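You operate a simulated robot arm through the tools that you are given. There is no shell and no other tool. Be economical: measure what you need, move in short steps, check, and stop when the job is done.

The job below is to be done with a simulated robot arm. You get a single attempt, and the scene is never put back.

Task
Take the tin that says "putty" from the steel table and leave it on the bench shelf. Then fetch the pan and set it on the bench shelf. Then put the flat carton labelled "sump" from the top of the workbench on the top shelf of the tall rack. Then stack the filter box labelled "OIL" from the top of the workbench on top of the filter box labelled "water". Then put the check list on the top of the workbench away on the top shelf of the tall rack. Do these in the order given. Set down upright: tin.

The check looks at the end state, three seconds after you hand in, the way a careful person would. Anything else that was tipped, shoved, dropped, spilled or broken makes it a failure.

Robot
A 7-joint arm with a vacuum gripper on a trunk, on a base that drives. Base frame: it is fixed to the floor where the robot stands at the start and does not move with it; the origin is under the middle of the robot, x ahead of it, y to its left, z up. Units: cm, degrees, N and s.
With the tool pointing down near the work surface it reaches from about 10 to 64 cm from the robot's upright axis, wherever it stands. Its first joint turns from -115.0 to 115.0 degrees. Places, roughly: bench shelf [-140, 30, 20]; check list [-200, 300, 100]; filter box [-175, 275, 100]; flat carton [-100, 300, 100]; pan (19x18x4 cm) [-100, 300, 90]; tin [75, 0, 100]; top shelf of the tall rack [-310, 210, 100]. Payload 2.55 kg.
Tool frame: the origin (TCP) lies in the middle of the cups' lips, and z points out of the cups. The gripper has 1 cup of 4.4 cm across, covering 4.4 by 4.4 cm (tool x, y); the bellows give 2 cm. With the vacuum on, a cup seals on a smooth face that it is pressed against (1 to 4 N); it does not hold porous or soft things. The pull reaches 55 N.
Orientation is that of the tool frame in the base frame, as a unit quaternion [w, x, y, z]. With the cups facing straight down, the tool's x points along the base's -x, its y along +y and its z along -z.

Tools
- The arm moves only by the tool drive_tool. Its arguments are lists of equal length, an entry for each row: "linear": the shift along the base's x, y, z in cm, a list of three; "turn": the turn, a rotation vector about the base's x, y, z in degrees, a list of three; "suction": the vacuum: 1 switches it on, -1 off. In form: {"linear": [[tx, ty, tz], ...], "turn": [[wx, wy, wz], ...], "suction": [suction, ...]}. A call has 1 to 12 rows; each row is the pose to reach, as a shift and turn from the pose commanded when the call began. Each row takes 0.2 s and may step no farther than 5 cm and 8.6 degrees from the row before; otherwise, or with a gripper value out of range, the whole call is refused. A pose out of reach is approached as far as the arm can. The call stops where the force on the tool passes 40 N (or 10 N more than at its start, if that is more) or the arm is blocked; 0.2 s more then pass. The pull builds up within a second once a cup has sealed. Time passes only in rows, and 0.2 s behind the last, so rows that repeat a pose give it time. The reply holds the time, the measured pose of the TCP, the force on the tool along the base axes and the pull of the vacuum, in the units named above and with some noise, with the torque about the TCP (base axes, N m) and any sound that the robot's microphone picked up.
- Cameras (640 x 400 px; columns grow to the right, rows downward): "scene" is now at [1.29, 14.57, 180.56]; the picture's right is [-0.38, -0.93, 0.00], its down [-0.70, 0.29, -0.65] and it looks along [0.61, -0.25, -0.76] (base axes); focal length 267 px, centre (320, 200). "wrist" rides on the gripper at [8.1, 0.6, -17.3] in the tool frame; the picture's right is [-0.08, 1.00, 0.00], its down [-0.89, -0.07, -0.45] and it looks along [-0.44, -0.04, 0.90] (tool axes); focal length 256 px, centre (320, 200). There is no depth. A picture from a camera that has moved, and an enlarged one, comes with that camera's place and axes in the base frame and with its lens.
- grab_frame(camera): a new picture of that camera. The clock stands still meanwhile.
- move_column(by): slides the trunk up (or, below 0, down) by that many cm; the arm and the scene camera ride with it, the base frame stays. It gives what a move gives, with no picture.
- steer(legs): drives the robot by 1 to 6 legs, each [ahead, left, turn to the left] in cm, cm and degrees, along the robot's own axes; the way and the turn of a leg run together, so that a leg with both is an arc; at most 150 cm and 180 degrees a leg. The arm and the cameras ride along, it lands a little off, and it stops where it bumps. It gives what a move gives.
- head_to(pan, tilt): turns the head with the scene camera to pan (to the left, within 155 degrees either way) and tilt (down, from -29 to 69), counted from straight ahead of the robot. It gives what a move gives.
- close_up(camera, box): a new picture of the part [left, top, right, bottom] of that camera's present view, enlarged. The clock stands still meanwhile.
- finish_job(): hands the job in; it is judged then, once.

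Work in short steps. Places have to be worked out from the pictures, the camera data and where the tool is seen: move nearer, look again, correct. Check each grasp and each placing, and mend what went wrong. You have 165 turns and 108 pictures in all, those below and enlarged ones among them. Switch the vacuum off and draw the arm clear of the work before you hand the job in, unless the task says otherwise; then end with one line.

The tools are called after "Call:" as name(argument=value, ...) on one line, values as JSON. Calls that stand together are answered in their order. drive_tool: Moves the arm, as the interface text tells. Its arguments: {"type":"object","properties":{"linear":{"type":"array"},"turn":{"type":"array"},"suction":{"type":"array"}},"required":["linear","turn","suction"]} The other tools are called the same way: move_column (by) slides the trunk up or down; steer (legs) drives the base; head_to (pan, tilt) turns the head that bears the scene camera; grab_frame (camera) takes a picture; close_up (camera, box) takes an enlarged picture of a part of a camera's view; finish_job () hands the job in.

At the start:

```text
time_s: 0.0
eef_pos: [38.57, 13.54, 117.65]
orientation: [0.0, 0.0, 1.0, 0.0]
force: [-0.1, 0.3, -0.1]
moment: [-0.04, 0.0, -0.02]
pull: 0.0
trunk travel left (down, up): [-90.0, 9.0]
robot x, y, heading: [0.09, -0.32, -0.1]
head pan, tilt: [-22.3, 49.1]
```

scene: 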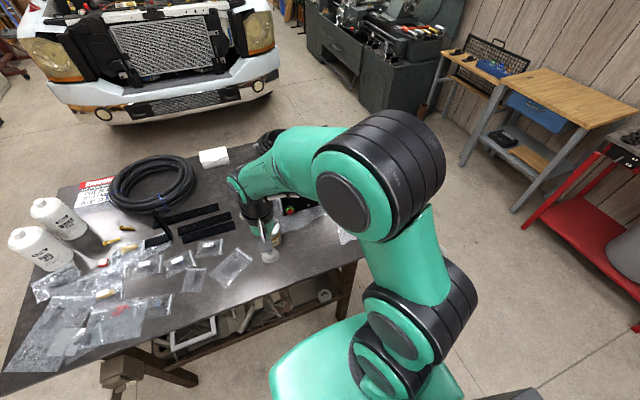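
wrist: 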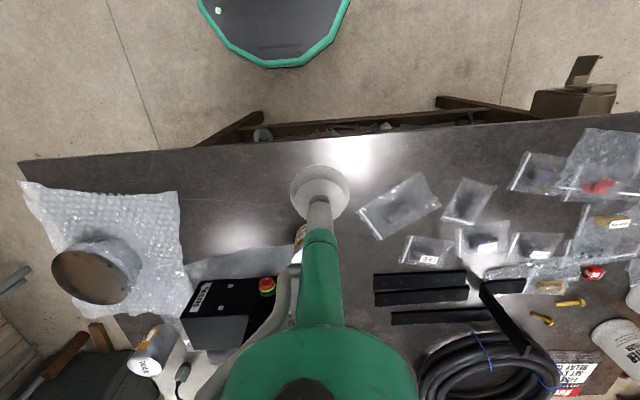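

The wrist picture shows a few tin-like objects on the steel table. I take enlarged views to read the labels.

Call:
close_up(camera="wrist", box=[0, 160, 320, 400])

Call:
head_to(pan=-40, tilt=50)

Call:
grab_frame(camera="scene")

```text
1.67 times, centred on (160, 280) of wrist
camera zoom: at [30.43, 14.16, 135.0], right [0.08, 1.0, 0.0], down [0.89, -0.07, 0.45], along [0.44, -0.04, -0.9], focal length 427 px, centre (587, 67)
```

zoom: 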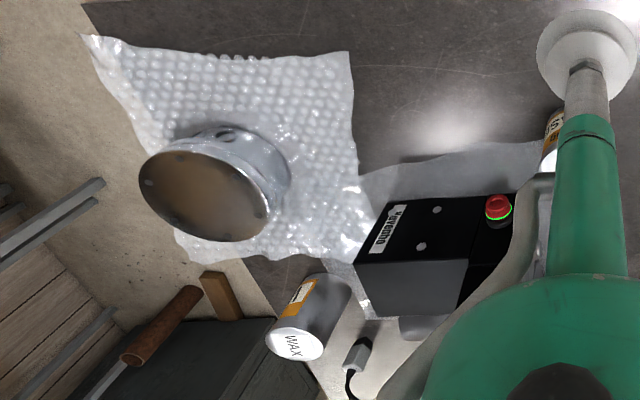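

```text
time_s: 0.8
eef_pos: [38.62, 13.5, 117.71]
orientation: [0.001, 0.001, 1.0, -0.001]
force: [-0.2, -0.7, 0.1]
moment: [0.0, -0.01, 0.02]
pull: 0.0
trunk travel left (down, up): [-90.0, 9.0]
robot x, y, heading: [0.18, -0.09, -0.0]
head pan, tilt: [-40.0, 50.0]
```

```text
104 pictures are left
camera scene: at [0.0, 12.58, 180.43], right [-0.64, -0.77, 0.0], down [-0.59, 0.49, -0.64], along [0.49, -0.41, -0.77], focal length 267 px, centre (320, 200)
```

scene: 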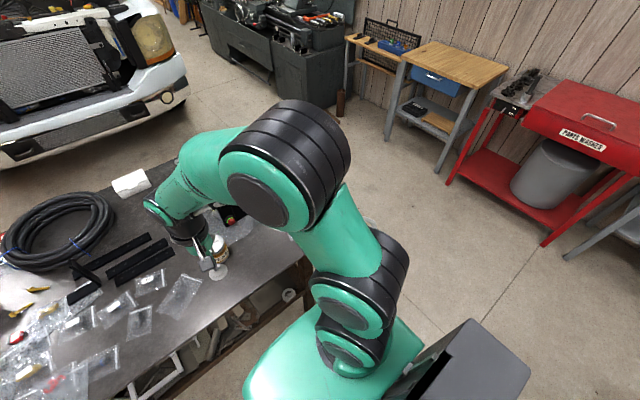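

A WAX tin is visible and another tin stands behind the gripper. I raise the arm a little and shift it to the left to look at the hidden tin.

Call:
drive_tool(linear=[[0, 4, 2], [0, 8, 4], [0, 12, 6], [0, 16, 8], [0, 20, 8]], turn=[[0, 0, 0], [0, 0, 0], [0, 0, 0], [0, 0, 0], [0, 0, 0]], suction=[-1, -1, -1, -1, -1])

Call:
grab_frame(camera="wrist")

Call:
head_to(pan=-15, tilt=50)

Call:
grab_frame(camera="scene")

```text
time_s: 2.0
eef_pos: [36.82, 31.07, 120.58]
orientation: [0.007, 0.0, 1.0, 0.006]
force: [-0.2, 0.5, 0.1]
moment: [-0.02, 0.01, -0.01]
pull: 0.0
out of reach, approached as far as the arm can: row 3, 4, 5
trunk travel left (down, up): [-90.0, 9.0]
robot x, y, heading: [-0.02, -0.3, -0.3]
head pan, tilt: [-40.0, 50.0]
```

```text
103 pictures are left
camera wrist: at [28.5, 31.55, 137.89], right [0.08, 1.0, 0.01], down [0.89, -0.08, 0.46], along [0.46, -0.02, -0.89], focal length 256 px, centre (320, 200)
```

wrist: 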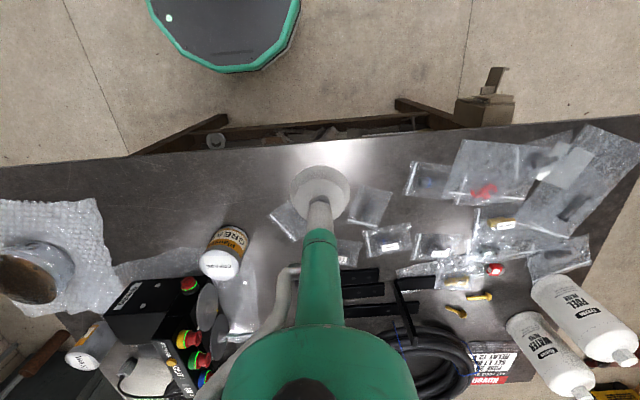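

```text
time_s: 2.9
eef_pos: [36.94, 30.94, 120.63]
orientation: [0.007, -0.001, 1.0, 0.007]
force: [-0.5, -0.3, -0.9]
moment: [-0.01, -0.01, -0.01]
pull: 0.2
trunk travel left (down, up): [-90.0, 9.0]
robot x, y, heading: [0.1, -0.08, 0.1]
head pan, tilt: [-15.0, 50.0]
```

```text
102 pictures are left
camera scene: at [1.54, 15.55, 180.43], right [-0.26, -0.97, 0.0], down [-0.74, 0.2, -0.64], along [0.62, -0.17, -0.77], focal length 267 px, centre (320, 200)
```

scene: 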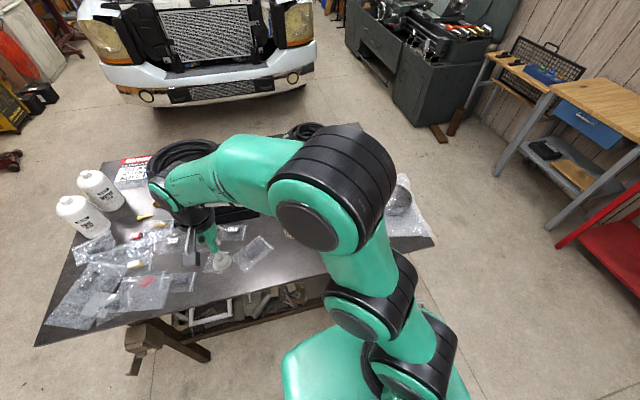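

One tin reads GREASE, another WAX. I enlarge the left lower corner to look for the third.

Call:
close_up(camera="wrist", box=[0, 220, 280, 400])

Call:
close_up(camera="scene", box=[60, 110, 440, 300])

```text
2.22 times, centred on (140, 310) of wrist
camera zoom: at [28.47, 31.3, 137.95], right [0.08, 1.0, 0.01], down [0.89, -0.08, 0.46], along [0.46, -0.02, -0.89], focal length 569 px, centre (720, -44)
```

zoom: 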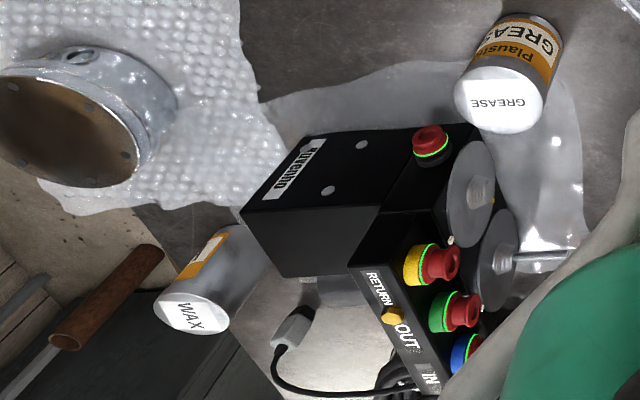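

```text
1.68 times, centred on (250, 205) of scene
camera zoom: at [1.54, 15.55, 180.43], right [-0.26, -0.97, 0.0], down [-0.74, 0.2, -0.64], along [0.62, -0.17, -0.77], focal length 450 px, centre (438, 192)
```

zoom: 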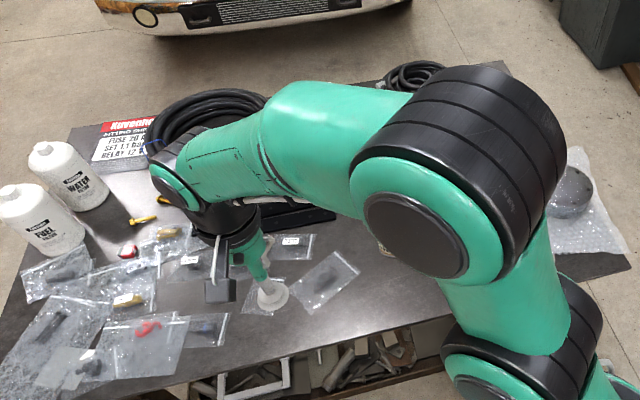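

The putty tin is not yet in view, so I swing the arm right and rear up to get a different view.

Call:
drive_tool(linear=[[0, -5, 0], [0, -10, 0], [0, -15, 0], [0, -20, 0], [0, -25, 0], [0, -30, 0], [0, -35, 0], [0, -40, 0], [0, -45, 0], [0, -50, 0], [0, -55, 0]], turn=[[0, 0, 0], [0, 0, 0], [0, 0, 0], [0, 0, 0], [0, 0, 0], [0, 0, 0], [0, 0, 0], [0, 0, 0], [0, 0, 0], [0, 0, 0], [0, 0, 0]], suction=[-1, -1, -1, -1, -1, -1, -1, -1, -1, -1, -1])

Call:
grab_frame(camera="wrist")

Call:
grab_frame(camera="scene")

```text
time_s: 5.3
eef_pos: [36.9, -24.15, 120.76]
orientation: [-0.001, 0.0, 1.0, 0.001]
force: [-0.2, -0.1, -0.6]
moment: [0.04, -0.01, -0.01]
pull: 0.1
trunk travel left (down, up): [-90.0, 9.0]
robot x, y, heading: [-0.06, -0.38, -0.0]
head pan, tilt: [-15.0, 50.0]
```

```text
99 pictures are left
camera wrist: at [28.68, -23.55, 138.11], right [0.08, 1.0, 0.0], down [0.89, -0.07, 0.44], along [0.44, -0.03, -0.9], focal length 256 px, centre (320, 200)
```

wrist: 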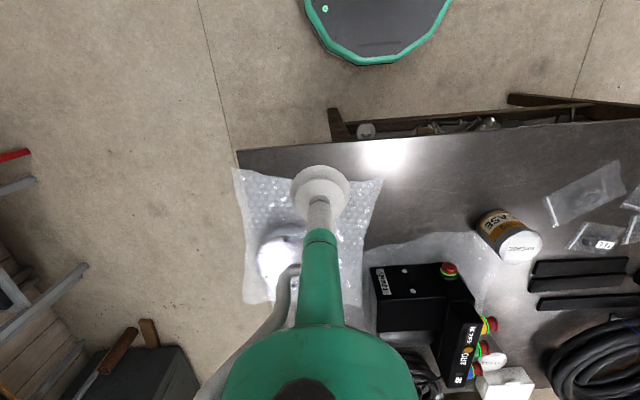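

```text
98 pictures are left
camera scene: at [1.59, 15.26, 180.46], right [-0.26, -0.97, 0.0], down [-0.74, 0.2, -0.64], along [0.62, -0.17, -0.77], focal length 267 px, centre (320, 200)
```

scene: 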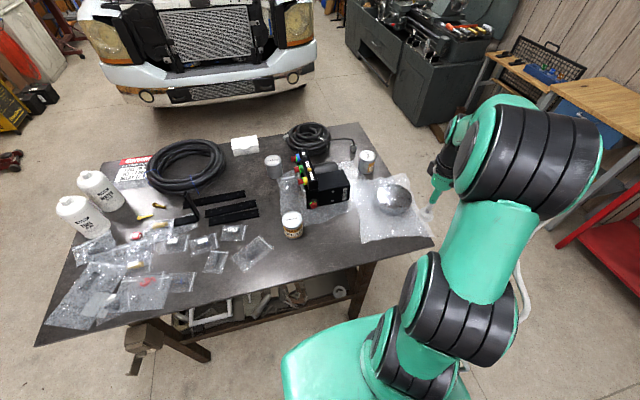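

Now a third tin shows beyond the control box; I enlarge that part.

Call:
close_up(camera="scene", box=[220, 120, 400, 250])

```text
3.08 times, centred on (310, 185) of scene
camera zoom: at [1.59, 15.26, 180.46], right [-0.26, -0.97, 0.0], down [-0.74, 0.2, -0.64], along [0.62, -0.17, -0.77], focal length 823 px, centre (351, 246)
```

zoom: 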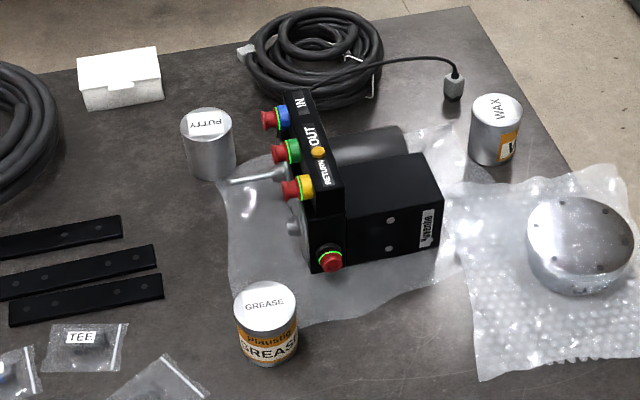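

The PUTTY tin stands at about (95, 12), too far to reach from this side, so I plan to use the table's far side. First I look round at the destinations.

Call:
head_to(pan=150, tilt=30)

Call:
grab_frame(camera="scene")

Call:
head_to(pan=100, tilt=25)

Call:
grab_frame(camera="scene")

Call:
head_to(pan=45, tilt=30)

Call:
grab_frame(camera="scene")

```text
time_s: 7.8
eef_pos: [36.74, -24.07, 120.79]
orientation: [0.0, 0.0, 1.0, 0.0]
force: [-0.1, 0.2, 0.4]
moment: [0.02, 0.0, 0.03]
pull: 0.0
trunk travel left (down, up): [-90.0, 9.0]
robot x, y, heading: [0.13, 0.08, 0.1]
head pan, tilt: [150.0, 30.0]
```

```text
96 pictures are left
camera scene: at [-13.74, 22.03, 183.39], right [0.5, 0.87, 0.0], down [0.43, -0.25, -0.87], along [-0.75, 0.43, -0.5], focal length 267 px, centre (320, 200)
```

scene: 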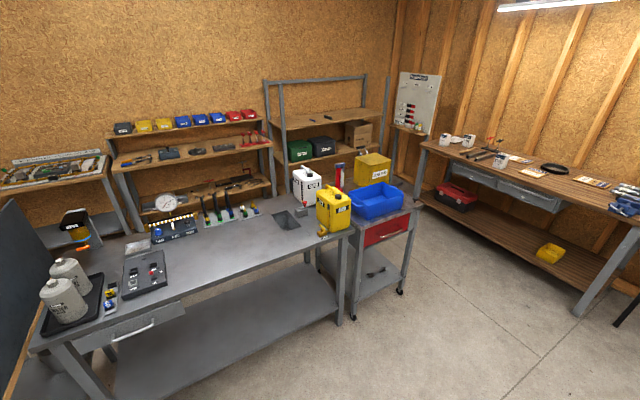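

```text
time_s: 9.0
eef_pos: [36.76, -23.93, 120.82]
orientation: [0.0, 0.001, 1.0, 0.0]
force: [0.6, 0.0, 1.0]
moment: [-0.01, 0.0, 0.0]
pull: 0.0
trunk travel left (down, up): [-90.0, 9.0]
robot x, y, heading: [-0.01, -0.25, 0.0]
head pan, tilt: [100.0, 25.0]
```

```text
95 pictures are left
camera scene: at [-7.52, 26.58, 184.18], right [0.98, 0.17, 0.0], down [0.07, -0.42, -0.91], along [-0.16, 0.89, -0.42], focal length 267 px, centre (320, 200)
```

scene: 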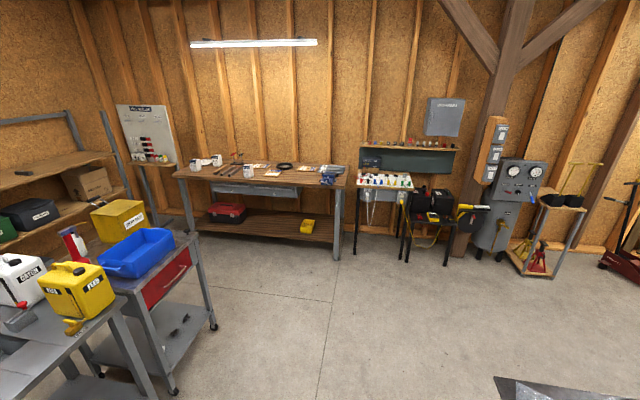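

```text
time_s: 10.2
eef_pos: [36.87, -23.91, 120.77]
orientation: [0.0, 0.0, 1.0, 0.0]
force: [-0.3, 0.5, 0.1]
moment: [-0.01, 0.02, -0.02]
pull: 0.1
trunk travel left (down, up): [-90.0, 9.0]
robot x, y, heading: [-0.08, 0.1, 0.1]
head pan, tilt: [45.0, 30.0]
```

```text
94 pictures are left
camera scene: at [0.48, 23.91, 183.39], right [0.71, -0.71, 0.0], down [-0.35, -0.35, -0.87], along [0.61, 0.61, -0.5], focal length 267 px, centre (320, 200)
```

scene: 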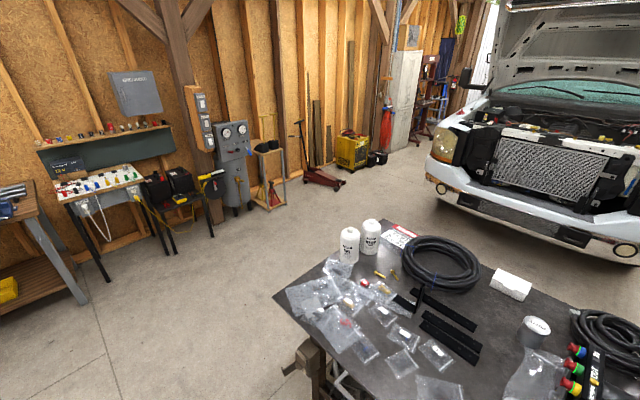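

Surroundings are mapped: table spans about x 41..125, y -45..95; the right side is clear. I draw the arm in and drive round the right end to the far side, facing the table, stopping somewhat short.

Call:
drive_tool(linear=[[-4, 3, 1], [-8, 6, 2], [-10, 9, 3], [-10, 12, 3]], turn=[[0, 0, 0], [0, 0, 0], [0, 0, 0], [0, 0, 0]], suction=[-1, -1, -1, -1])

Call:
steer(legs=[[0, -105, 0], [100, 0, 0], [70, 0, 0], [0, 0, 90], [0, 0, 90], [0, -118, 0]])

Call:
head_to(pan=-10, tilt=50)

Call:
grab_frame(camera="scene")

Call:
grab_frame(camera="wrist")

```text
refused: row 1 steps farther than a row can; nothing moved
```

```text
time_s: 37.1
eef_pos: [133.81, 37.74, 120.78]
orientation: [0.0, 1.0, -0.005, 0.0]
force: [0.4, 0.0, 0.8]
moment: [0.02, 0.02, -0.01]
pull: 0.0
trunk travel left (down, up): [-90.0, 9.0]
robot x, y, heading: [170.33, 13.81, 179.6]
head pan, tilt: [45.0, 30.0]
```

```text
time_s: 38.4
eef_pos: [133.81, 37.79, 120.68]
orientation: [0.0, 1.0, -0.005, 0.0]
force: [1.1, 0.4, 0.1]
moment: [0.01, -0.01, 0.03]
pull: 0.0
trunk travel left (down, up): [-90.0, 9.0]
robot x, y, heading: [170.58, 13.43, 179.6]
head pan, tilt: [-10.0, 50.0]
```

```text
93 pictures are left
camera scene: at [168.72, -2.98, 180.44], right [0.18, 0.98, 0.0], down [0.75, -0.14, -0.64], along [-0.63, 0.12, -0.77], focal length 267 px, centre (320, 200)
```

scene: 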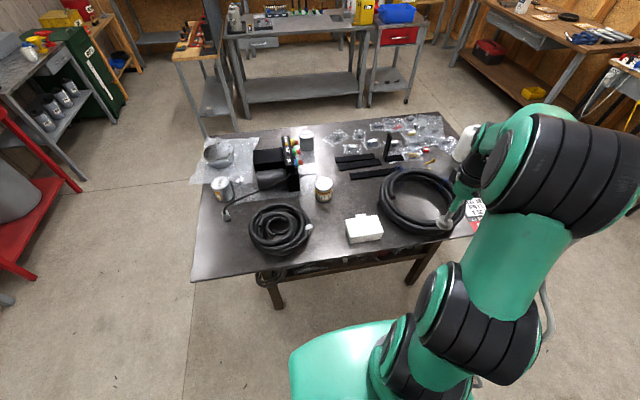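

```text
92 pictures are left
camera wrist: at [141.77, 37.15, 138.16], right [-0.09, -1.0, 0.0], down [-0.89, 0.08, 0.45], along [-0.44, 0.04, -0.9], focal length 256 px, centre (320, 200)
```

wrist: 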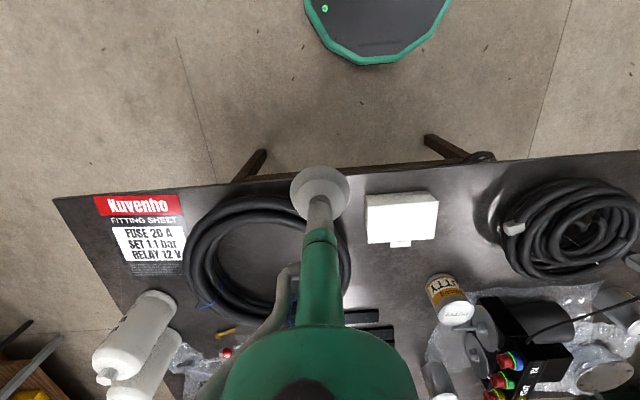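

The putty tin's top is at about (94, 12.5, 100). I drive 15 cm nearer, leaving a few cm to the table's edge, with the arm high.

Call:
steer(legs=[[15, 0, 0]])

Call:
drive_tool(linear=[[-4, -3, 0], [-8, -6, 0], [-12, -9, 0], [-16, -12, 0], [-18, -16, 0], [-20, -20, 0], [-22, -24, 0]], turn=[[0, 0, 0], [0, 0, 0], [0, 0, 0], [0, 0, 0], [0, 0, 0], [0, 0, 0], [0, 0, 0]], suction=[-1, -1, -1, -1, -1, -1, -1])

Call:
grab_frame(camera="wrist")

```text
time_s: 39.8
eef_pos: [118.79, 38.03, 120.76]
orientation: [0.0, 1.0, -0.006, 0.0]
force: [-0.4, 0.3, -0.3]
moment: [-0.02, 0.0, 0.02]
pull: 0.0
trunk travel left (down, up): [-90.0, 9.0]
robot x, y, heading: [155.2, 13.35, 179.4]
head pan, tilt: [-10.0, 50.0]
```

```text
time_s: 41.4
eef_pos: [99.74, 13.79, 117.07]
orientation: [-0.001, 1.0, -0.006, -0.012]
force: [-0.5, -1.0, -0.1]
moment: [0.02, -0.03, 0.0]
pull: 0.0
out of reach, approached as far as the arm can: row 2, 3, 4, 5, 6, 7
trunk travel left (down, up): [-90.0, 9.0]
robot x, y, heading: [155.63, 13.27, 179.5]
head pan, tilt: [-10.0, 50.0]
```

```text
91 pictures are left
camera wrist: at [108.25, 13.11, 134.22], right [-0.09, -1.0, 0.0], down [-0.88, 0.08, 0.47], along [-0.47, 0.04, -0.88], focal length 256 px, centre (320, 200)
```

wrist: 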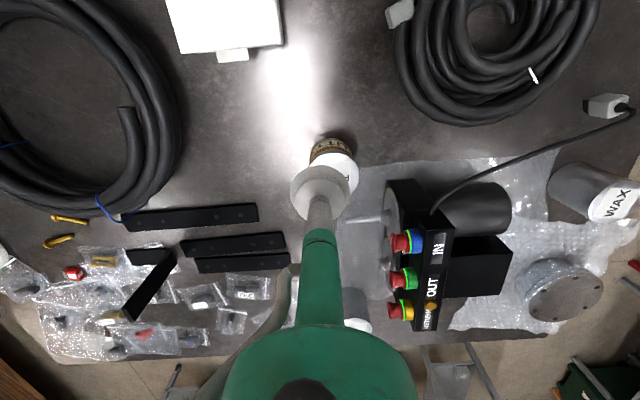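

The reach is limited at this height; the lid's centre works out to about (93.9, 11.9). I go lower toward (94, 12, 104).

Call:
drive_tool(linear=[[3, -1, -4], [3, -2, -8], [1, -2, -12], [-1.5, -2, -15], [-2.8, -2, -16.8], [-2.8, -2, -16.8]], turn=[[0, 0, 0], [0, 0, 0], [0, 0, 0], [0, 0, 0], [0, 0, 0], [0, 0, 0]], suction=[-1, -1, -1, -1, -1, -1])

Call:
grab_frame(camera="wrist")

```text
refused: row 1 steps farther than a row can; nothing moved
```

```text
90 pictures are left
camera wrist: at [108.25, 13.11, 134.22], right [-0.09, -1.0, 0.0], down [-0.88, 0.08, 0.47], along [-0.47, 0.04, -0.88], focal length 256 px, centre (320, 200)
```

wrist: 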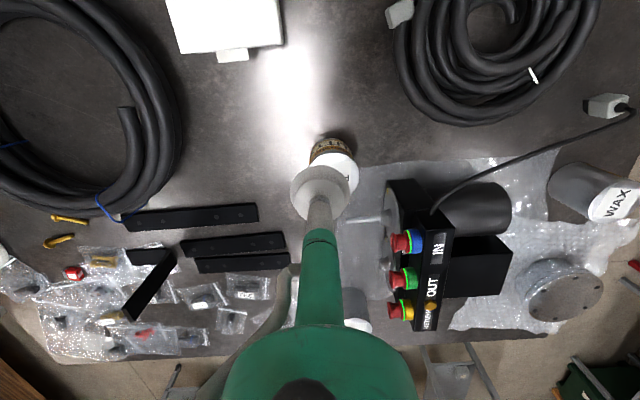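

Step length was over the limit; I shorten the rows.

Call:
drive_tool(linear=[[2, 0, -4], [3, -1, -8], [1, -2, -12], [-1, -2, -15], [-2.8, -2, -16.8], [-2.8, -2, -16.8]], turn=[[0, 0, 0], [0, 0, 0], [0, 0, 0], [0, 0, 0], [0, 0, 0], [0, 0, 0]], suction=[-1, -1, -1, -1, -1, -1])

Call:
grab_frame(camera="wrist")

```text
time_s: 42.8
eef_pos: [96.99, 12.22, 100.28]
orientation: [0.0, 1.0, -0.005, 0.0]
force: [0.1, -0.7, 0.3]
moment: [0.02, 0.02, 0.01]
pull: 0.0
trunk travel left (down, up): [-90.0, 9.0]
robot x, y, heading: [155.29, 13.89, 179.0]
head pan, tilt: [-10.0, 50.0]
```

```text
89 pictures are left
camera wrist: at [105.03, 11.45, 117.71], right [-0.09, -1.0, 0.0], down [-0.89, 0.08, 0.45], along [-0.44, 0.04, -0.9], focal length 256 px, centre (320, 200)
```

wrist: 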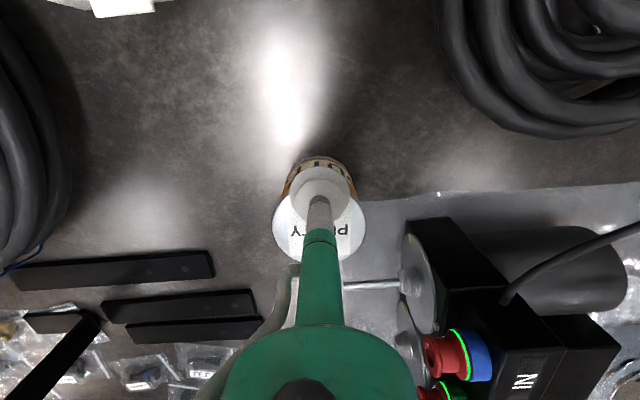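

Tool is at (97, 12.2, 100.3), lid centre at about (93.9, 12.3). I lift slightly, go over the centre, and descend with the vacuum on.

Call:
drive_tool(linear=[[-1.5, 0, 1], [-3.1, 0.1, 1], [-3.1, 0.1, 0.3], [-3.1, 0.1, -0.4], [-3.1, 0.1, -1.0], [-3.1, 0.1, -1.0]], turn=[[0, 0, 0], [0, 0, 0], [0, 0, 0], [0, 0, 0], [0, 0, 0], [0, 0, 0]], suction=[1, 1, 1, 1, 1, 1])

Call:
grab_frame(camera="wrist")

```text
time_s: 44.2
eef_pos: [93.79, 12.08, 100.2]
orientation: [-0.001, 1.0, -0.007, -0.008]
force: [5.4, -1.2, 38.7]
moment: [0.47, -0.11, -0.07]
pull: 54.5
trunk travel left (down, up): [-90.0, 9.0]
robot x, y, heading: [155.21, 13.47, 179.4]
head pan, tilt: [-10.0, 50.0]
```

```text
88 pictures are left
camera wrist: at [102.09, 11.46, 117.4], right [-0.09, -1.0, 0.0], down [-0.88, 0.08, 0.46], along [-0.46, 0.04, -0.89], focal length 256 px, centre (320, 200)
```

wrist: 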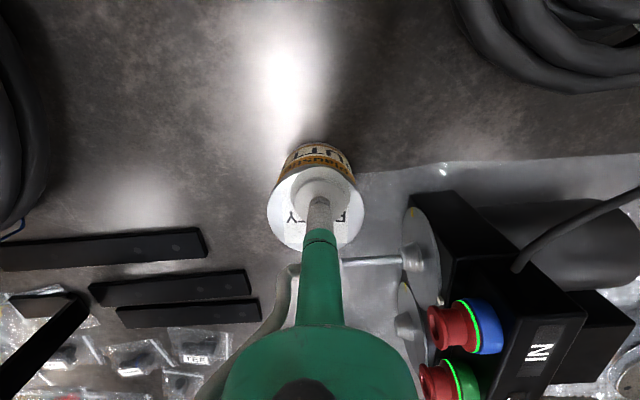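

Sealed with full pull. I lift slowly straight up.

Call:
drive_tool(linear=[[0, 0, 1], [0, 0, 2], [0, 0, 4], [0, 0, 7], [0, 0, 10], [3, 0, 13], [6, 0, 16], [9, 0, 19], [12, 0, 20]], turn=[[0, 0, 0], [0, 0, 0], [0, 0, 0], [0, 0, 0], [0, 0, 0], [0, 0, 0], [0, 0, 0], [0, 0, 0], [0, 0, 0]], suction=[1, 1, 1, 1, 1, 1, 1, 1, 1])

Call:
grab_frame(camera="wrist")

```text
time_s: 46.2
eef_pos: [106.2, 11.99, 119.42]
orientation: [0.0, 1.0, -0.006, -0.001]
force: [0.1, -0.1, -4.3]
moment: [0.03, 0.08, 0.0]
pull: 54.9
out of reach, approached as far as the arm can: row 5
trunk travel left (down, up): [-90.0, 9.0]
robot x, y, heading: [155.22, 13.62, 179.5]
head pan, tilt: [-10.0, 50.0]
```

```text
87 pictures are left
camera wrist: at [114.13, 11.32, 136.76], right [-0.09, -1.0, 0.0], down [-0.89, 0.08, 0.45], along [-0.45, 0.04, -0.89], focal length 256 px, centre (320, 200)
```

wrist: 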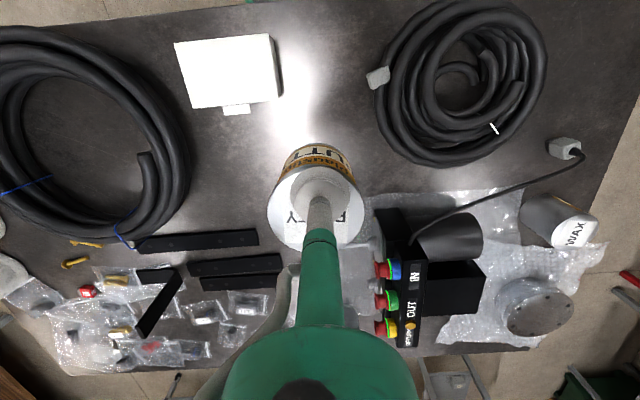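

The tin is held. I draw it in and drive back round the table to stand before the grey bench at a distance.

Call:
drive_tool(linear=[[4, 0, 1], [8, 0, 1], [11, 0, 1]], turn=[[0, 0, 0], [0, 0, 0], [0, 0, 0]], suction=[1, 1, 1])

Call:
steer(legs=[[-15, 0, 0], [0, 118, 0], [100, 0, 0], [70, 0, 0], [0, -135, 0], [40, 0, 0]])

Call:
head_to(pan=0, tilt=50)

Call:
grab_frame(camera="scene")

```text
time_s: 47.0
eef_pos: [117.05, 12.04, 120.26]
orientation: [0.0, 1.0, -0.006, 0.0]
force: [1.0, 1.4, -4.3]
moment: [-0.03, 0.07, 0.02]
pull: 54.9
trunk travel left (down, up): [-90.0, 9.0]
robot x, y, heading: [155.17, 13.54, 179.4]
head pan, tilt: [-10.0, 50.0]
```

```text
time_s: 70.6
eef_pos: [-77.71, 30.43, 120.39]
orientation: [0.0, 1.0, -0.003, -0.001]
force: [0.5, 0.2, -2.6]
moment: [-0.04, 0.0, 0.02]
pull: 54.5
trunk travel left (down, up): [-90.0, 9.0]
robot x, y, heading: [-39.23, 32.52, 179.7]
head pan, tilt: [-10.0, 50.0]
```

```text
time_s: 71.3
eef_pos: [-77.73, 30.45, 120.34]
orientation: [0.0, 1.0, -0.003, -0.001]
force: [0.3, 0.9, -3.6]
moment: [0.01, 0.01, 0.04]
pull: 54.3
trunk travel left (down, up): [-90.0, 9.0]
robot x, y, heading: [-38.89, 32.22, 179.6]
head pan, tilt: [0.0, 50.0]
```

```text
86 pictures are left
camera scene: at [-41.0, 14.54, 180.43], right [0.01, 1.0, 0.0], down [0.77, 0.0, -0.64], along [-0.64, 0.0, -0.77], focal length 267 px, centre (320, 200)
```

scene: 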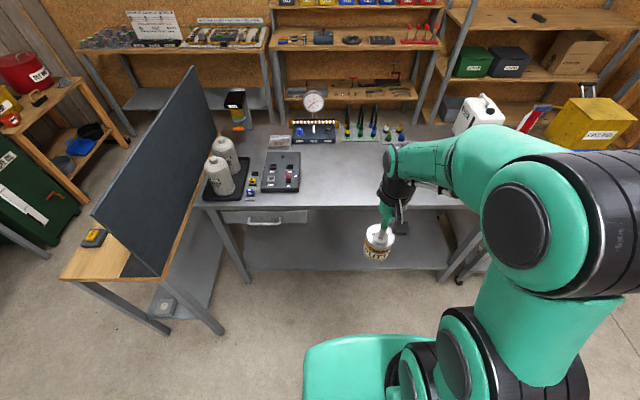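

The shelf's front edge is near x=-116 (z about 20), the bench-top edge near x=-111. I lower the trunk here in the open and look under the bench.

Call:
move_column(by=-66)

Call:
head_to(pan=0, tilt=35)

Call:
grab_frame(camera="scene")

Call:
grab_frame(camera="wrist")

```text
refused: -66 is not a number from -40 to 40
```

```text
time_s: 72.0
eef_pos: [-77.78, 30.44, 120.33]
orientation: [0.0, 1.0, -0.003, 0.0]
force: [0.4, 0.0, -4.3]
moment: [0.0, -0.06, -0.03]
pull: 54.4
trunk travel left (down, up): [-90.0, 9.0]
robot x, y, heading: [-39.36, 32.1, 180.1]
head pan, tilt: [0.0, 35.0]
```

```text
85 pictures are left
camera scene: at [-42.1, 14.53, 182.6], right [0.0, 1.0, 0.0], down [0.57, 0.0, -0.82], along [-0.82, 0.0, -0.57], focal length 267 px, centre (320, 200)
```

scene: 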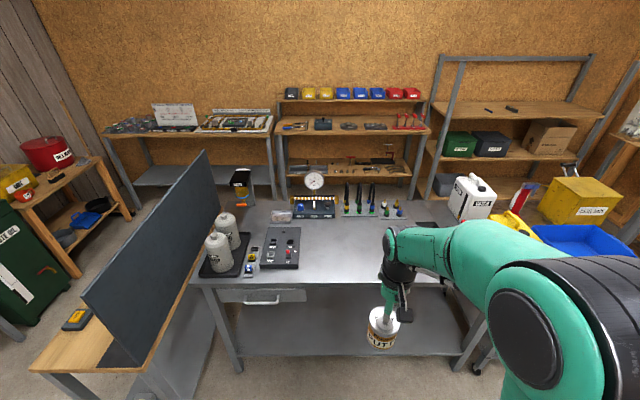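

```text
84 pictures are left
camera wrist: at [-69.74, 29.84, 137.68], right [-0.08, -1.0, 0.0], down [-0.89, 0.07, 0.45], along [-0.44, 0.04, -0.9], focal length 256 px, centre (320, 200)
```

wrist: 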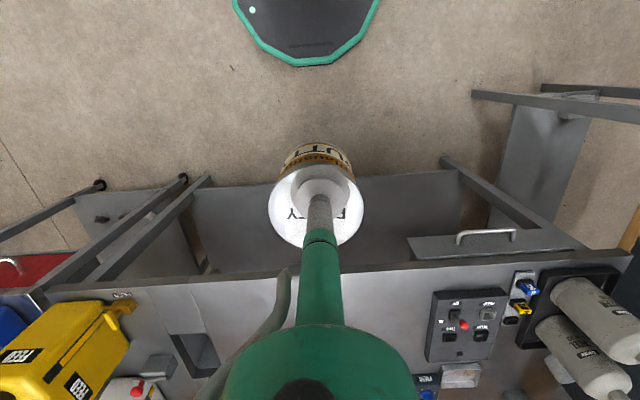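

The shelf looks empty. I lower the trunk in two moves.

Call:
move_column(by=-40)

Call:
move_column(by=-27)

Call:
grab_frame(camera="scene")

Call:
grab_frame(camera="wrist")

```text
time_s: 75.9
eef_pos: [-77.6, 30.45, 80.41]
orientation: [0.0, 1.0, -0.002, 0.0]
force: [0.4, -0.9, -2.9]
moment: [-0.01, 0.0, 0.02]
pull: 54.9
trunk travel left (down, up): [-50.0, 49.0]
robot x, y, heading: [-39.43, 32.17, 179.6]
head pan, tilt: [0.0, 35.0]
```

```text
time_s: 78.6
eef_pos: [-77.7, 30.48, 53.35]
orientation: [0.001, 1.0, -0.003, 0.0]
force: [0.7, -0.1, -3.9]
moment: [0.01, 0.0, 0.02]
pull: 54.6
trunk travel left (down, up): [-23.0, 76.0]
robot x, y, heading: [-39.83, 31.91, 179.5]
head pan, tilt: [0.0, 35.0]
```

```text
83 pictures are left
camera scene: at [-42.1, 14.54, 115.61], right [0.0, 1.0, 0.0], down [0.57, 0.0, -0.82], along [-0.82, 0.0, -0.57], focal length 267 px, centre (320, 200)
```

scene: 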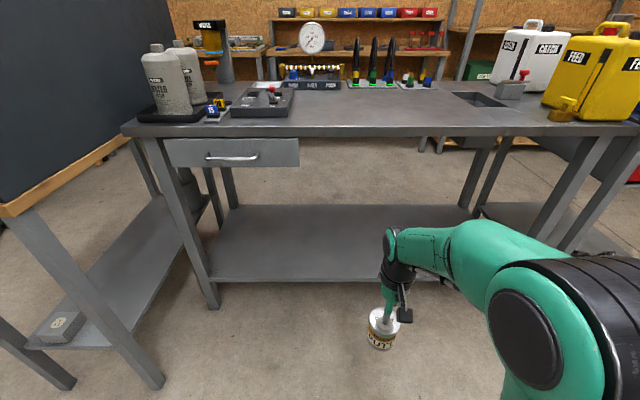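

```text
82 pictures are left
camera wrist: at [-69.74, 29.85, 70.68], right [-0.08, -1.0, 0.0], down [-0.89, 0.07, 0.45], along [-0.44, 0.04, -0.9], focal length 256 px, centre (320, 200)
```

wrist: 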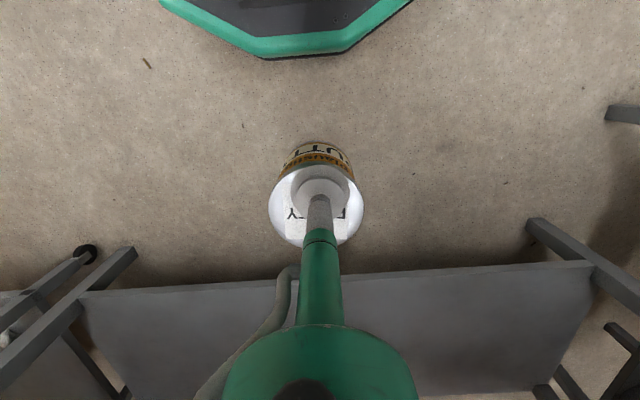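

Shelf is at z≈21, free from x=-116 to -172; the bench underside is near z=86. I lower the tool to z≈43 and drive forward 34 cm.

Call:
drive_tool(linear=[[0, 0, -4], [0, 0, -8], [0, 0, -10.5]], turn=[[0, 0, 0], [0, 0, 0], [0, 0, 0]], suction=[1, 1, 1])

Call:
steer(legs=[[34, 0, 0]])

Call:
grab_frame(camera="scene")

Call:
grab_frame(camera="wrist")

```text
time_s: 79.4
eef_pos: [-77.7, 30.25, 42.77]
orientation: [0.0, 1.0, -0.002, 0.002]
force: [-0.4, -0.1, -3.3]
moment: [0.0, 0.0, 0.0]
pull: 54.9
trunk travel left (down, up): [-23.0, 76.0]
robot x, y, heading: [-39.36, 32.61, 179.5]
head pan, tilt: [0.0, 35.0]
```

```text
time_s: 81.7
eef_pos: [-111.81, 30.34, 42.76]
orientation: [0.001, 1.0, 0.001, 0.0]
force: [-0.5, -0.7, -4.1]
moment: [0.01, 0.01, 0.0]
pull: 54.6
trunk travel left (down, up): [-23.0, 76.0]
robot x, y, heading: [-73.59, 32.58, -179.6]
head pan, tilt: [0.0, 35.0]
```

```text
81 pictures are left
camera scene: at [-76.04, 14.59, 115.61], right [0.0, 1.0, 0.0], down [0.57, 0.0, -0.82], along [-0.82, 0.0, -0.57], focal length 267 px, centre (320, 200)
```

scene: 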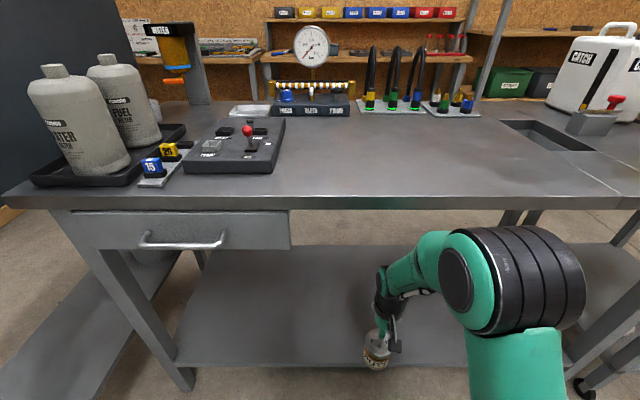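

```text
80 pictures are left
camera wrist: at [-103.8, 29.7, 60.15], right [-0.08, -1.0, 0.0], down [-0.89, 0.07, 0.45], along [-0.44, 0.04, -0.9], focal length 256 px, centre (320, 200)
```

wrist: 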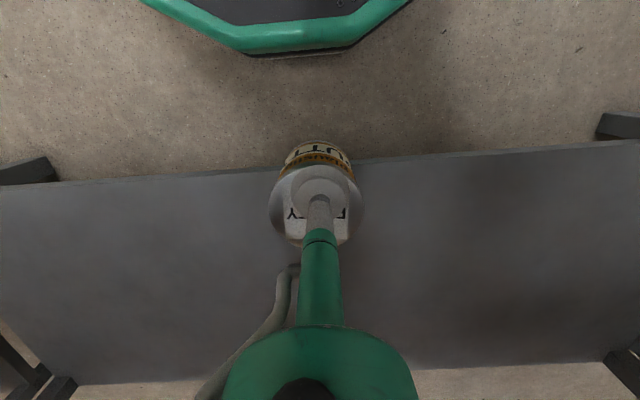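

The elbow would be near the bench-top edge in this posture. A lower trunk with the arm more stretched keeps everything under the bench top, so I back off, raise the tool and lower the trunk further.

Call:
steer(legs=[[-18, 0, 0]])

Call:
drive_tool(linear=[[0, 0, 5], [0, 0, 10], [0, 0, 15], [0, 0, 17]], turn=[[0, 0, 0], [0, 0, 0], [0, 0, 0], [0, 0, 0]], suction=[1, 1, 1, 1])

Call:
move_column(by=-21)

Call:
drive_tool(linear=[[-5, 0, 0], [-10, 0, 0], [-14, 0, 0]], turn=[[0, 0, 0], [0, 0, 0], [0, 0, 0]], suction=[1, 1, 1])

Call:
grab_frame(camera="scene")

```text
time_s: 83.2
eef_pos: [-93.81, 30.35, 42.84]
orientation: [0.0, 1.0, 0.001, 0.0]
force: [-1.1, -0.2, -3.4]
moment: [-0.01, -0.04, -0.02]
pull: 54.7
trunk travel left (down, up): [-23.0, 76.0]
robot x, y, heading: [-55.32, 32.54, -179.9]
head pan, tilt: [0.0, 35.0]
```

```text
time_s: 84.2
eef_pos: [-93.68, 30.24, 56.69]
orientation: [-0.001, 1.0, 0.001, 0.002]
force: [-0.2, -0.4, -3.5]
moment: [0.04, -0.04, 0.02]
pull: 54.9
out of reach, approached as far as the arm can: row 3, 4
trunk travel left (down, up): [-23.0, 76.0]
robot x, y, heading: [-55.7, 32.4, -179.8]
head pan, tilt: [0.0, 35.0]
```

```text
time_s: 86.4
eef_pos: [-93.76, 30.27, 35.8]
orientation: [0.0, 1.0, 0.0, 0.0]
force: [0.4, -0.7, -3.8]
moment: [-0.05, -0.02, 0.03]
pull: 55.6
trunk travel left (down, up): [-2.0, 97.0]
robot x, y, heading: [-55.53, 32.53, -180.0]
head pan, tilt: [0.0, 35.0]
```

```text
time_s: 87.2
eef_pos: [-105.27, 30.29, 32.36]
orientation: [0.0, 1.0, 0.0, -0.007]
force: [-0.5, 0.2, -3.0]
moment: [-0.01, -0.03, 0.04]
pull: 55.1
out of reach, approached as far as the arm can: row 1, 2, 3
trunk travel left (down, up): [-2.0, 97.0]
robot x, y, heading: [-55.24, 32.37, -179.6]
head pan, tilt: [0.0, 35.0]
```

```text
79 pictures are left
camera scene: at [-58.14, 14.61, 94.61], right [0.0, 1.0, 0.0], down [0.57, 0.0, -0.82], along [-0.82, 0.0, -0.57], focal length 267 px, centre (320, 200)
```

scene: 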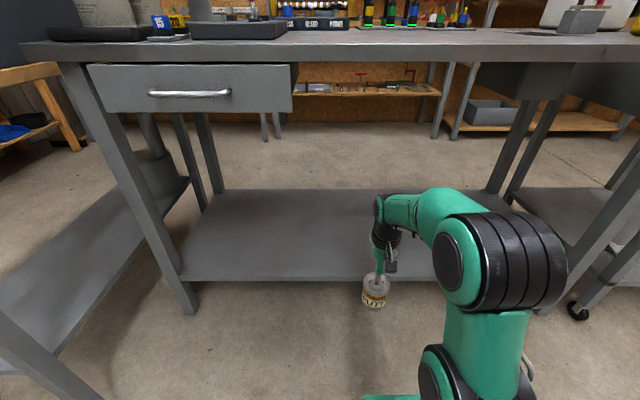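

The arm now lies below z≈83. I retract to 44 cm out at z≈38, then drive forward 25 cm so that the tin comes over the shelf.

Call:
drive_tool(linear=[[4, 0, 2], [6, 0, 5.5], [6, 0, 6]], turn=[[0, 0, 0], [0, 0, 0], [0, 0, 0]], suction=[1, 1, 1])

Call:
steer(legs=[[25, 0, 0]])

Call:
grab_frame(camera="scene")

Call:
grab_frame(camera="wrist")

```text
time_s: 88.0
eef_pos: [-98.47, 30.32, 34.64]
orientation: [0.0, 1.0, 0.001, 0.0]
force: [-0.2, -0.7, -3.0]
moment: [0.02, -0.04, 0.02]
pull: 54.2
out of reach, approached as far as the arm can: row 1, 2, 3
trunk travel left (down, up): [-2.0, 97.0]
robot x, y, heading: [-55.2, 32.27, -179.9]
head pan, tilt: [0.0, 35.0]
```

```text
time_s: 89.8
eef_pos: [-123.35, 30.3, 34.65]
orientation: [-0.001, 1.0, 0.0, -0.001]
force: [-0.4, 0.5, -4.1]
moment: [0.02, -0.04, 0.02]
pull: 54.4
trunk travel left (down, up): [-2.0, 97.0]
robot x, y, heading: [-80.4, 32.45, 179.9]
head pan, tilt: [0.0, 35.0]
```

```text
78 pictures are left
camera scene: at [-83.13, 14.6, 94.61], right [0.0, 1.0, 0.0], down [0.57, 0.0, -0.82], along [-0.82, 0.0, -0.57], focal length 267 px, centre (320, 200)
```

scene: 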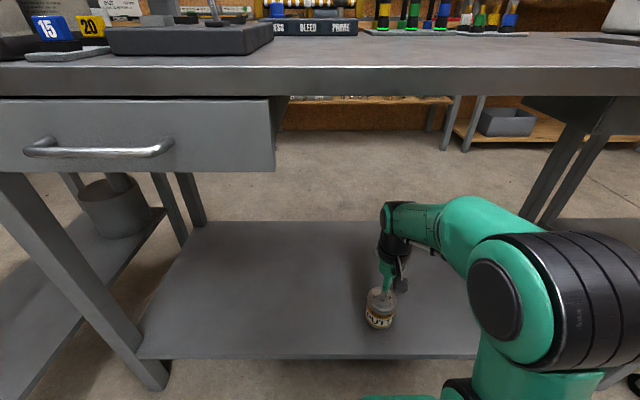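

```text
77 pictures are left
camera wrist: at [-115.47, 29.77, 52.05], right [-0.08, -1.0, 0.0], down [-0.89, 0.07, 0.45], along [-0.44, 0.04, -0.9], focal length 256 px, centre (320, 200)
```

wrist: 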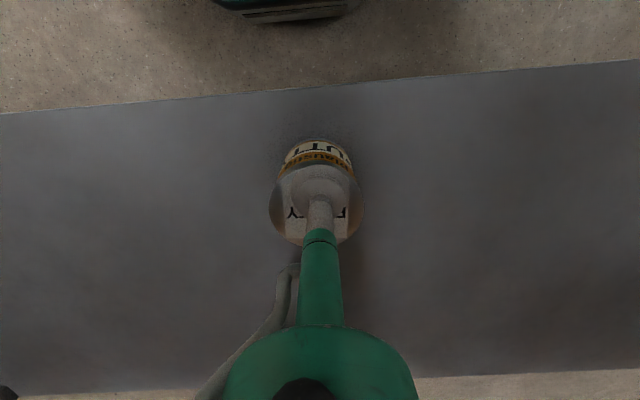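

The tin is over the shelf, clear all round. I lower gently.

Call:
drive_tool(linear=[[0, 0, -0.6], [0, 0, -1.2], [0, 0, -1.8], [0, 0, -2.2], [0, 0, -2.2]], turn=[[0, 0, 0], [0, 0, 0], [0, 0, 0], [0, 0, 0], [0, 0, 0]], suction=[1, 1, 1, 1, 1])

```text
time_s: 91.0
eef_pos: [-123.4, 30.4, 32.44]
orientation: [0.0, 1.0, 0.0, 0.0]
force: [0.2, 0.2, -3.6]
moment: [0.01, -0.04, 0.01]
pull: 54.7
trunk travel left (down, up): [-2.0, 97.0]
robot x, y, heading: [-80.27, 32.39, 180.1]
head pan, tilt: [0.0, 35.0]
```

No contact yet; I continue in fine steps.

Call:
drive_tool(linear=[[0, 0, -0.4], [0, 0, -0.8], [0, 0, -1.2], [0, 0, -1.2]], turn=[[0, 0, 0], [0, 0, 0], [0, 0, 0], [0, 0, 0]], suction=[1, 1, 1, 1])

```text
time_s: 92.0
eef_pos: [-123.5, 30.49, 31.35]
orientation: [0.0, 1.0, 0.0, 0.0]
force: [1.3, -0.4, 1.0]
moment: [0.02, 0.08, -0.03]
pull: 54.9
trunk travel left (down, up): [-2.0, 97.0]
robot x, y, heading: [-80.44, 32.78, 179.7]
head pan, tilt: [0.0, 35.0]
```

Contact has begun; the shelf carries the tin. I switch off the vacuum, wait, then rise.

Call:
drive_tool(linear=[[0, 0, -0.2], [0, 0, -0.2], [0, 0, -0.2], [0, 0, -0.2], [0, 0, -0.2], [0, 0, 0.3], [0, 0, 1], [0, 0, 2], [0, 0, 3]], turn=[[0, 0, 0], [0, 0, 0], [0, 0, 0], [0, 0, 0], [0, 0, 0], [0, 0, 0], [0, 0, 0], [0, 0, 0], [0, 0, 0]], suction=[1, -1, -1, -1, -1, -1, -1, -1, -1])

Call:
grab_frame(camera="wrist")

```text
time_s: 94.0
eef_pos: [-123.39, 30.43, 34.34]
orientation: [0.0, 1.0, -0.001, 0.0]
force: [-0.1, -0.6, 0.3]
moment: [-0.02, -0.01, 0.01]
pull: 0.1
trunk travel left (down, up): [-2.0, 97.0]
robot x, y, heading: [-80.45, 32.25, 180.0]
head pan, tilt: [0.0, 35.0]
```

```text
76 pictures are left
camera wrist: at [-115.46, 29.77, 51.65], right [-0.08, -1.0, 0.0], down [-0.89, 0.07, 0.45], along [-0.44, 0.04, -0.9], focal length 256 px, centre (320, 200)
```

wrist: 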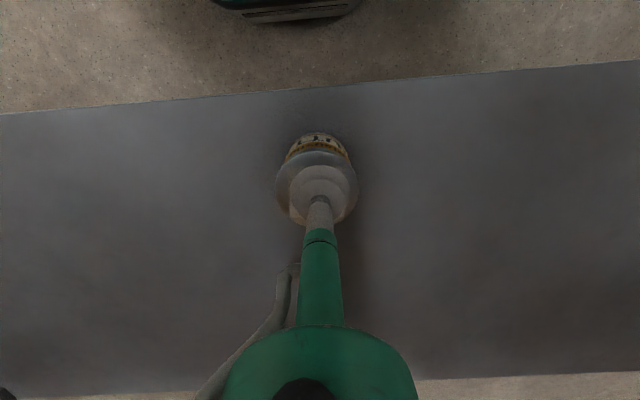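

The tin stands upright. I back off straight and check, then raise the trunk.

Call:
steer(legs=[[-40, 0, 0]])

Call:
grab_frame(camera="scene")

Call:
move_column(by=40)

Call:
move_column(by=40)

Call:
move_column(by=17)

Call:
head_to(pan=-70, tilt=20)

Call:
grab_frame(camera="scene")

```text
time_s: 96.5
eef_pos: [-83.35, 30.48, 34.29]
orientation: [0.0, 1.0, -0.001, 0.0]
force: [1.0, 0.5, -0.4]
moment: [0.01, -0.04, 0.0]
pull: 0.0
trunk travel left (down, up): [-2.0, 97.0]
robot x, y, heading: [-40.23, 32.66, 179.8]
head pan, tilt: [0.0, 35.0]
```

```text
75 pictures are left
camera scene: at [-43.1, 14.57, 94.61], right [0.0, 1.0, 0.0], down [0.57, 0.0, -0.82], along [-0.82, 0.0, -0.57], focal length 267 px, centre (320, 200)
```

scene: 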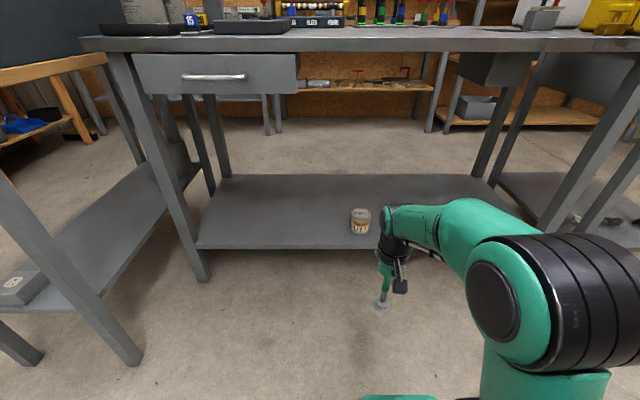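

```text
time_s: 100.4
eef_pos: [-83.38, 30.43, 74.24]
orientation: [0.0, 1.0, 0.0, 0.0]
force: [0.2, 0.1, 1.1]
moment: [0.0, 0.0, -0.03]
pull: 0.0
trunk travel left (down, up): [-42.0, 57.0]
robot x, y, heading: [-40.48, 32.83, 180.2]
head pan, tilt: [0.0, 35.0]
```

```text
time_s: 104.2
eef_pos: [-83.34, 30.33, 114.21]
orientation: [0.001, 1.0, -0.002, 0.0]
force: [0.6, 0.8, 0.5]
moment: [-0.03, 0.0, -0.02]
pull: 0.2
trunk travel left (down, up): [-82.0, 17.0]
robot x, y, heading: [-40.35, 32.31, 179.9]
head pan, tilt: [0.0, 35.0]
```

```text
time_s: 106.1
eef_pos: [-83.53, 30.35, 131.27]
orientation: [0.0, 1.0, -0.001, 0.0]
force: [-0.4, 0.7, 0.1]
moment: [0.0, 0.02, -0.02]
pull: 0.0
trunk travel left (down, up): [-99.0, 0.0]
robot x, y, heading: [-40.39, 32.17, 179.9]
head pan, tilt: [0.0, 35.0]
```

```text
time_s: 107.5
eef_pos: [-83.34, 30.36, 131.24]
orientation: [0.0, 1.0, -0.001, 0.0]
force: [0.7, 0.0, 0.1]
moment: [-0.01, 0.01, -0.02]
pull: 0.0
trunk travel left (down, up): [-99.0, 0.0]
robot x, y, heading: [-40.31, 32.21, 179.7]
head pan, tilt: [-70.0, 20.0]
```

```text
74 pictures are left
camera scene: at [-37.48, 23.3, 193.99], right [0.94, 0.34, 0.0], down [0.12, -0.32, -0.94], along [-0.32, 0.88, -0.34], focal length 267 px, centre (320, 200)
```

scene: 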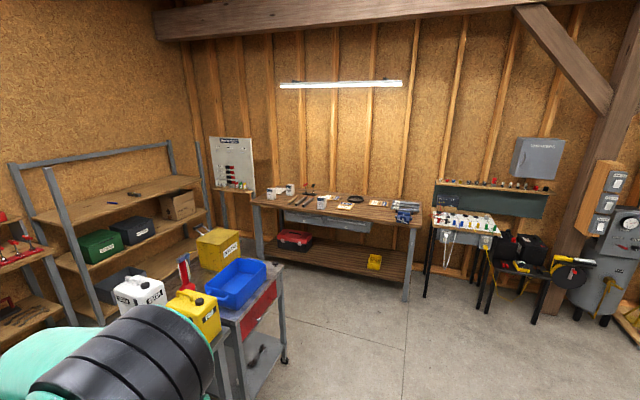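

The tin stands fine on the shelf. Next I drive toward the wooden workbench (front edge near y=266) and look from near.

Call:
steer(legs=[[0, 0, -90], [100, 0, 0], [80, 0, 0], [0, 58, 0]])

Call:
head_to(pan=25, tilt=45)

Call:
grab_frame(camera="scene")

Call:
grab_frame(camera="wrist")

```text
time_s: 123.3
eef_pos: [-100.7, 256.44, 131.23]
orientation: [0.0, -0.706, 0.708, 0.001]
force: [-0.6, 0.3, 0.1]
moment: [-0.01, 0.0, 0.01]
pull: 0.1
trunk travel left (down, up): [-99.0, 0.0]
robot x, y, heading: [-98.77, 213.62, 89.8]
head pan, tilt: [-70.0, 20.0]
```

```text
time_s: 125.1
eef_pos: [-100.79, 256.51, 131.31]
orientation: [0.0, -0.706, 0.708, 0.0]
force: [-0.6, 1.0, -0.2]
moment: [0.0, -0.02, -0.02]
pull: 0.1
trunk travel left (down, up): [-99.0, 0.0]
robot x, y, heading: [-98.55, 213.55, 90.0]
head pan, tilt: [25.0, 45.0]
```

```text
73 pictures are left
camera scene: at [-119.69, 214.72, 190.13], right [0.91, 0.42, 0.0], down [0.3, -0.64, -0.71], along [-0.3, 0.64, -0.71], focal length 267 px, centre (320, 200)
```

scene: 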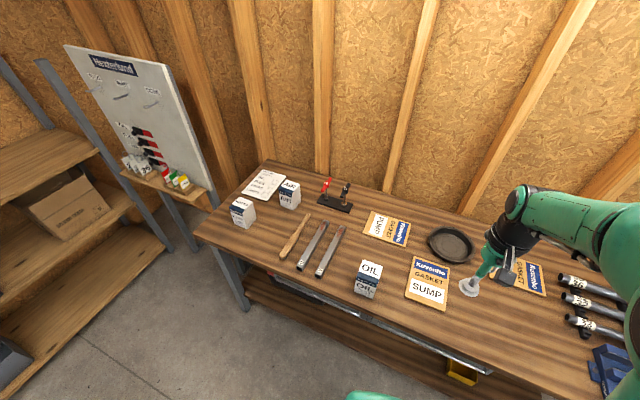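

```text
72 pictures are left
camera wrist: at [-101.44, 248.51, 148.64], right [-1.0, 0.08, 0.0], down [0.07, 0.89, 0.45], along [0.04, 0.44, -0.9], focal length 256 px, centre (320, 200)
```

wrist: 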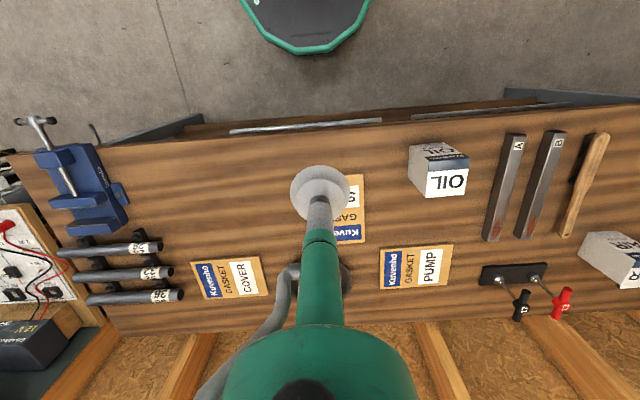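

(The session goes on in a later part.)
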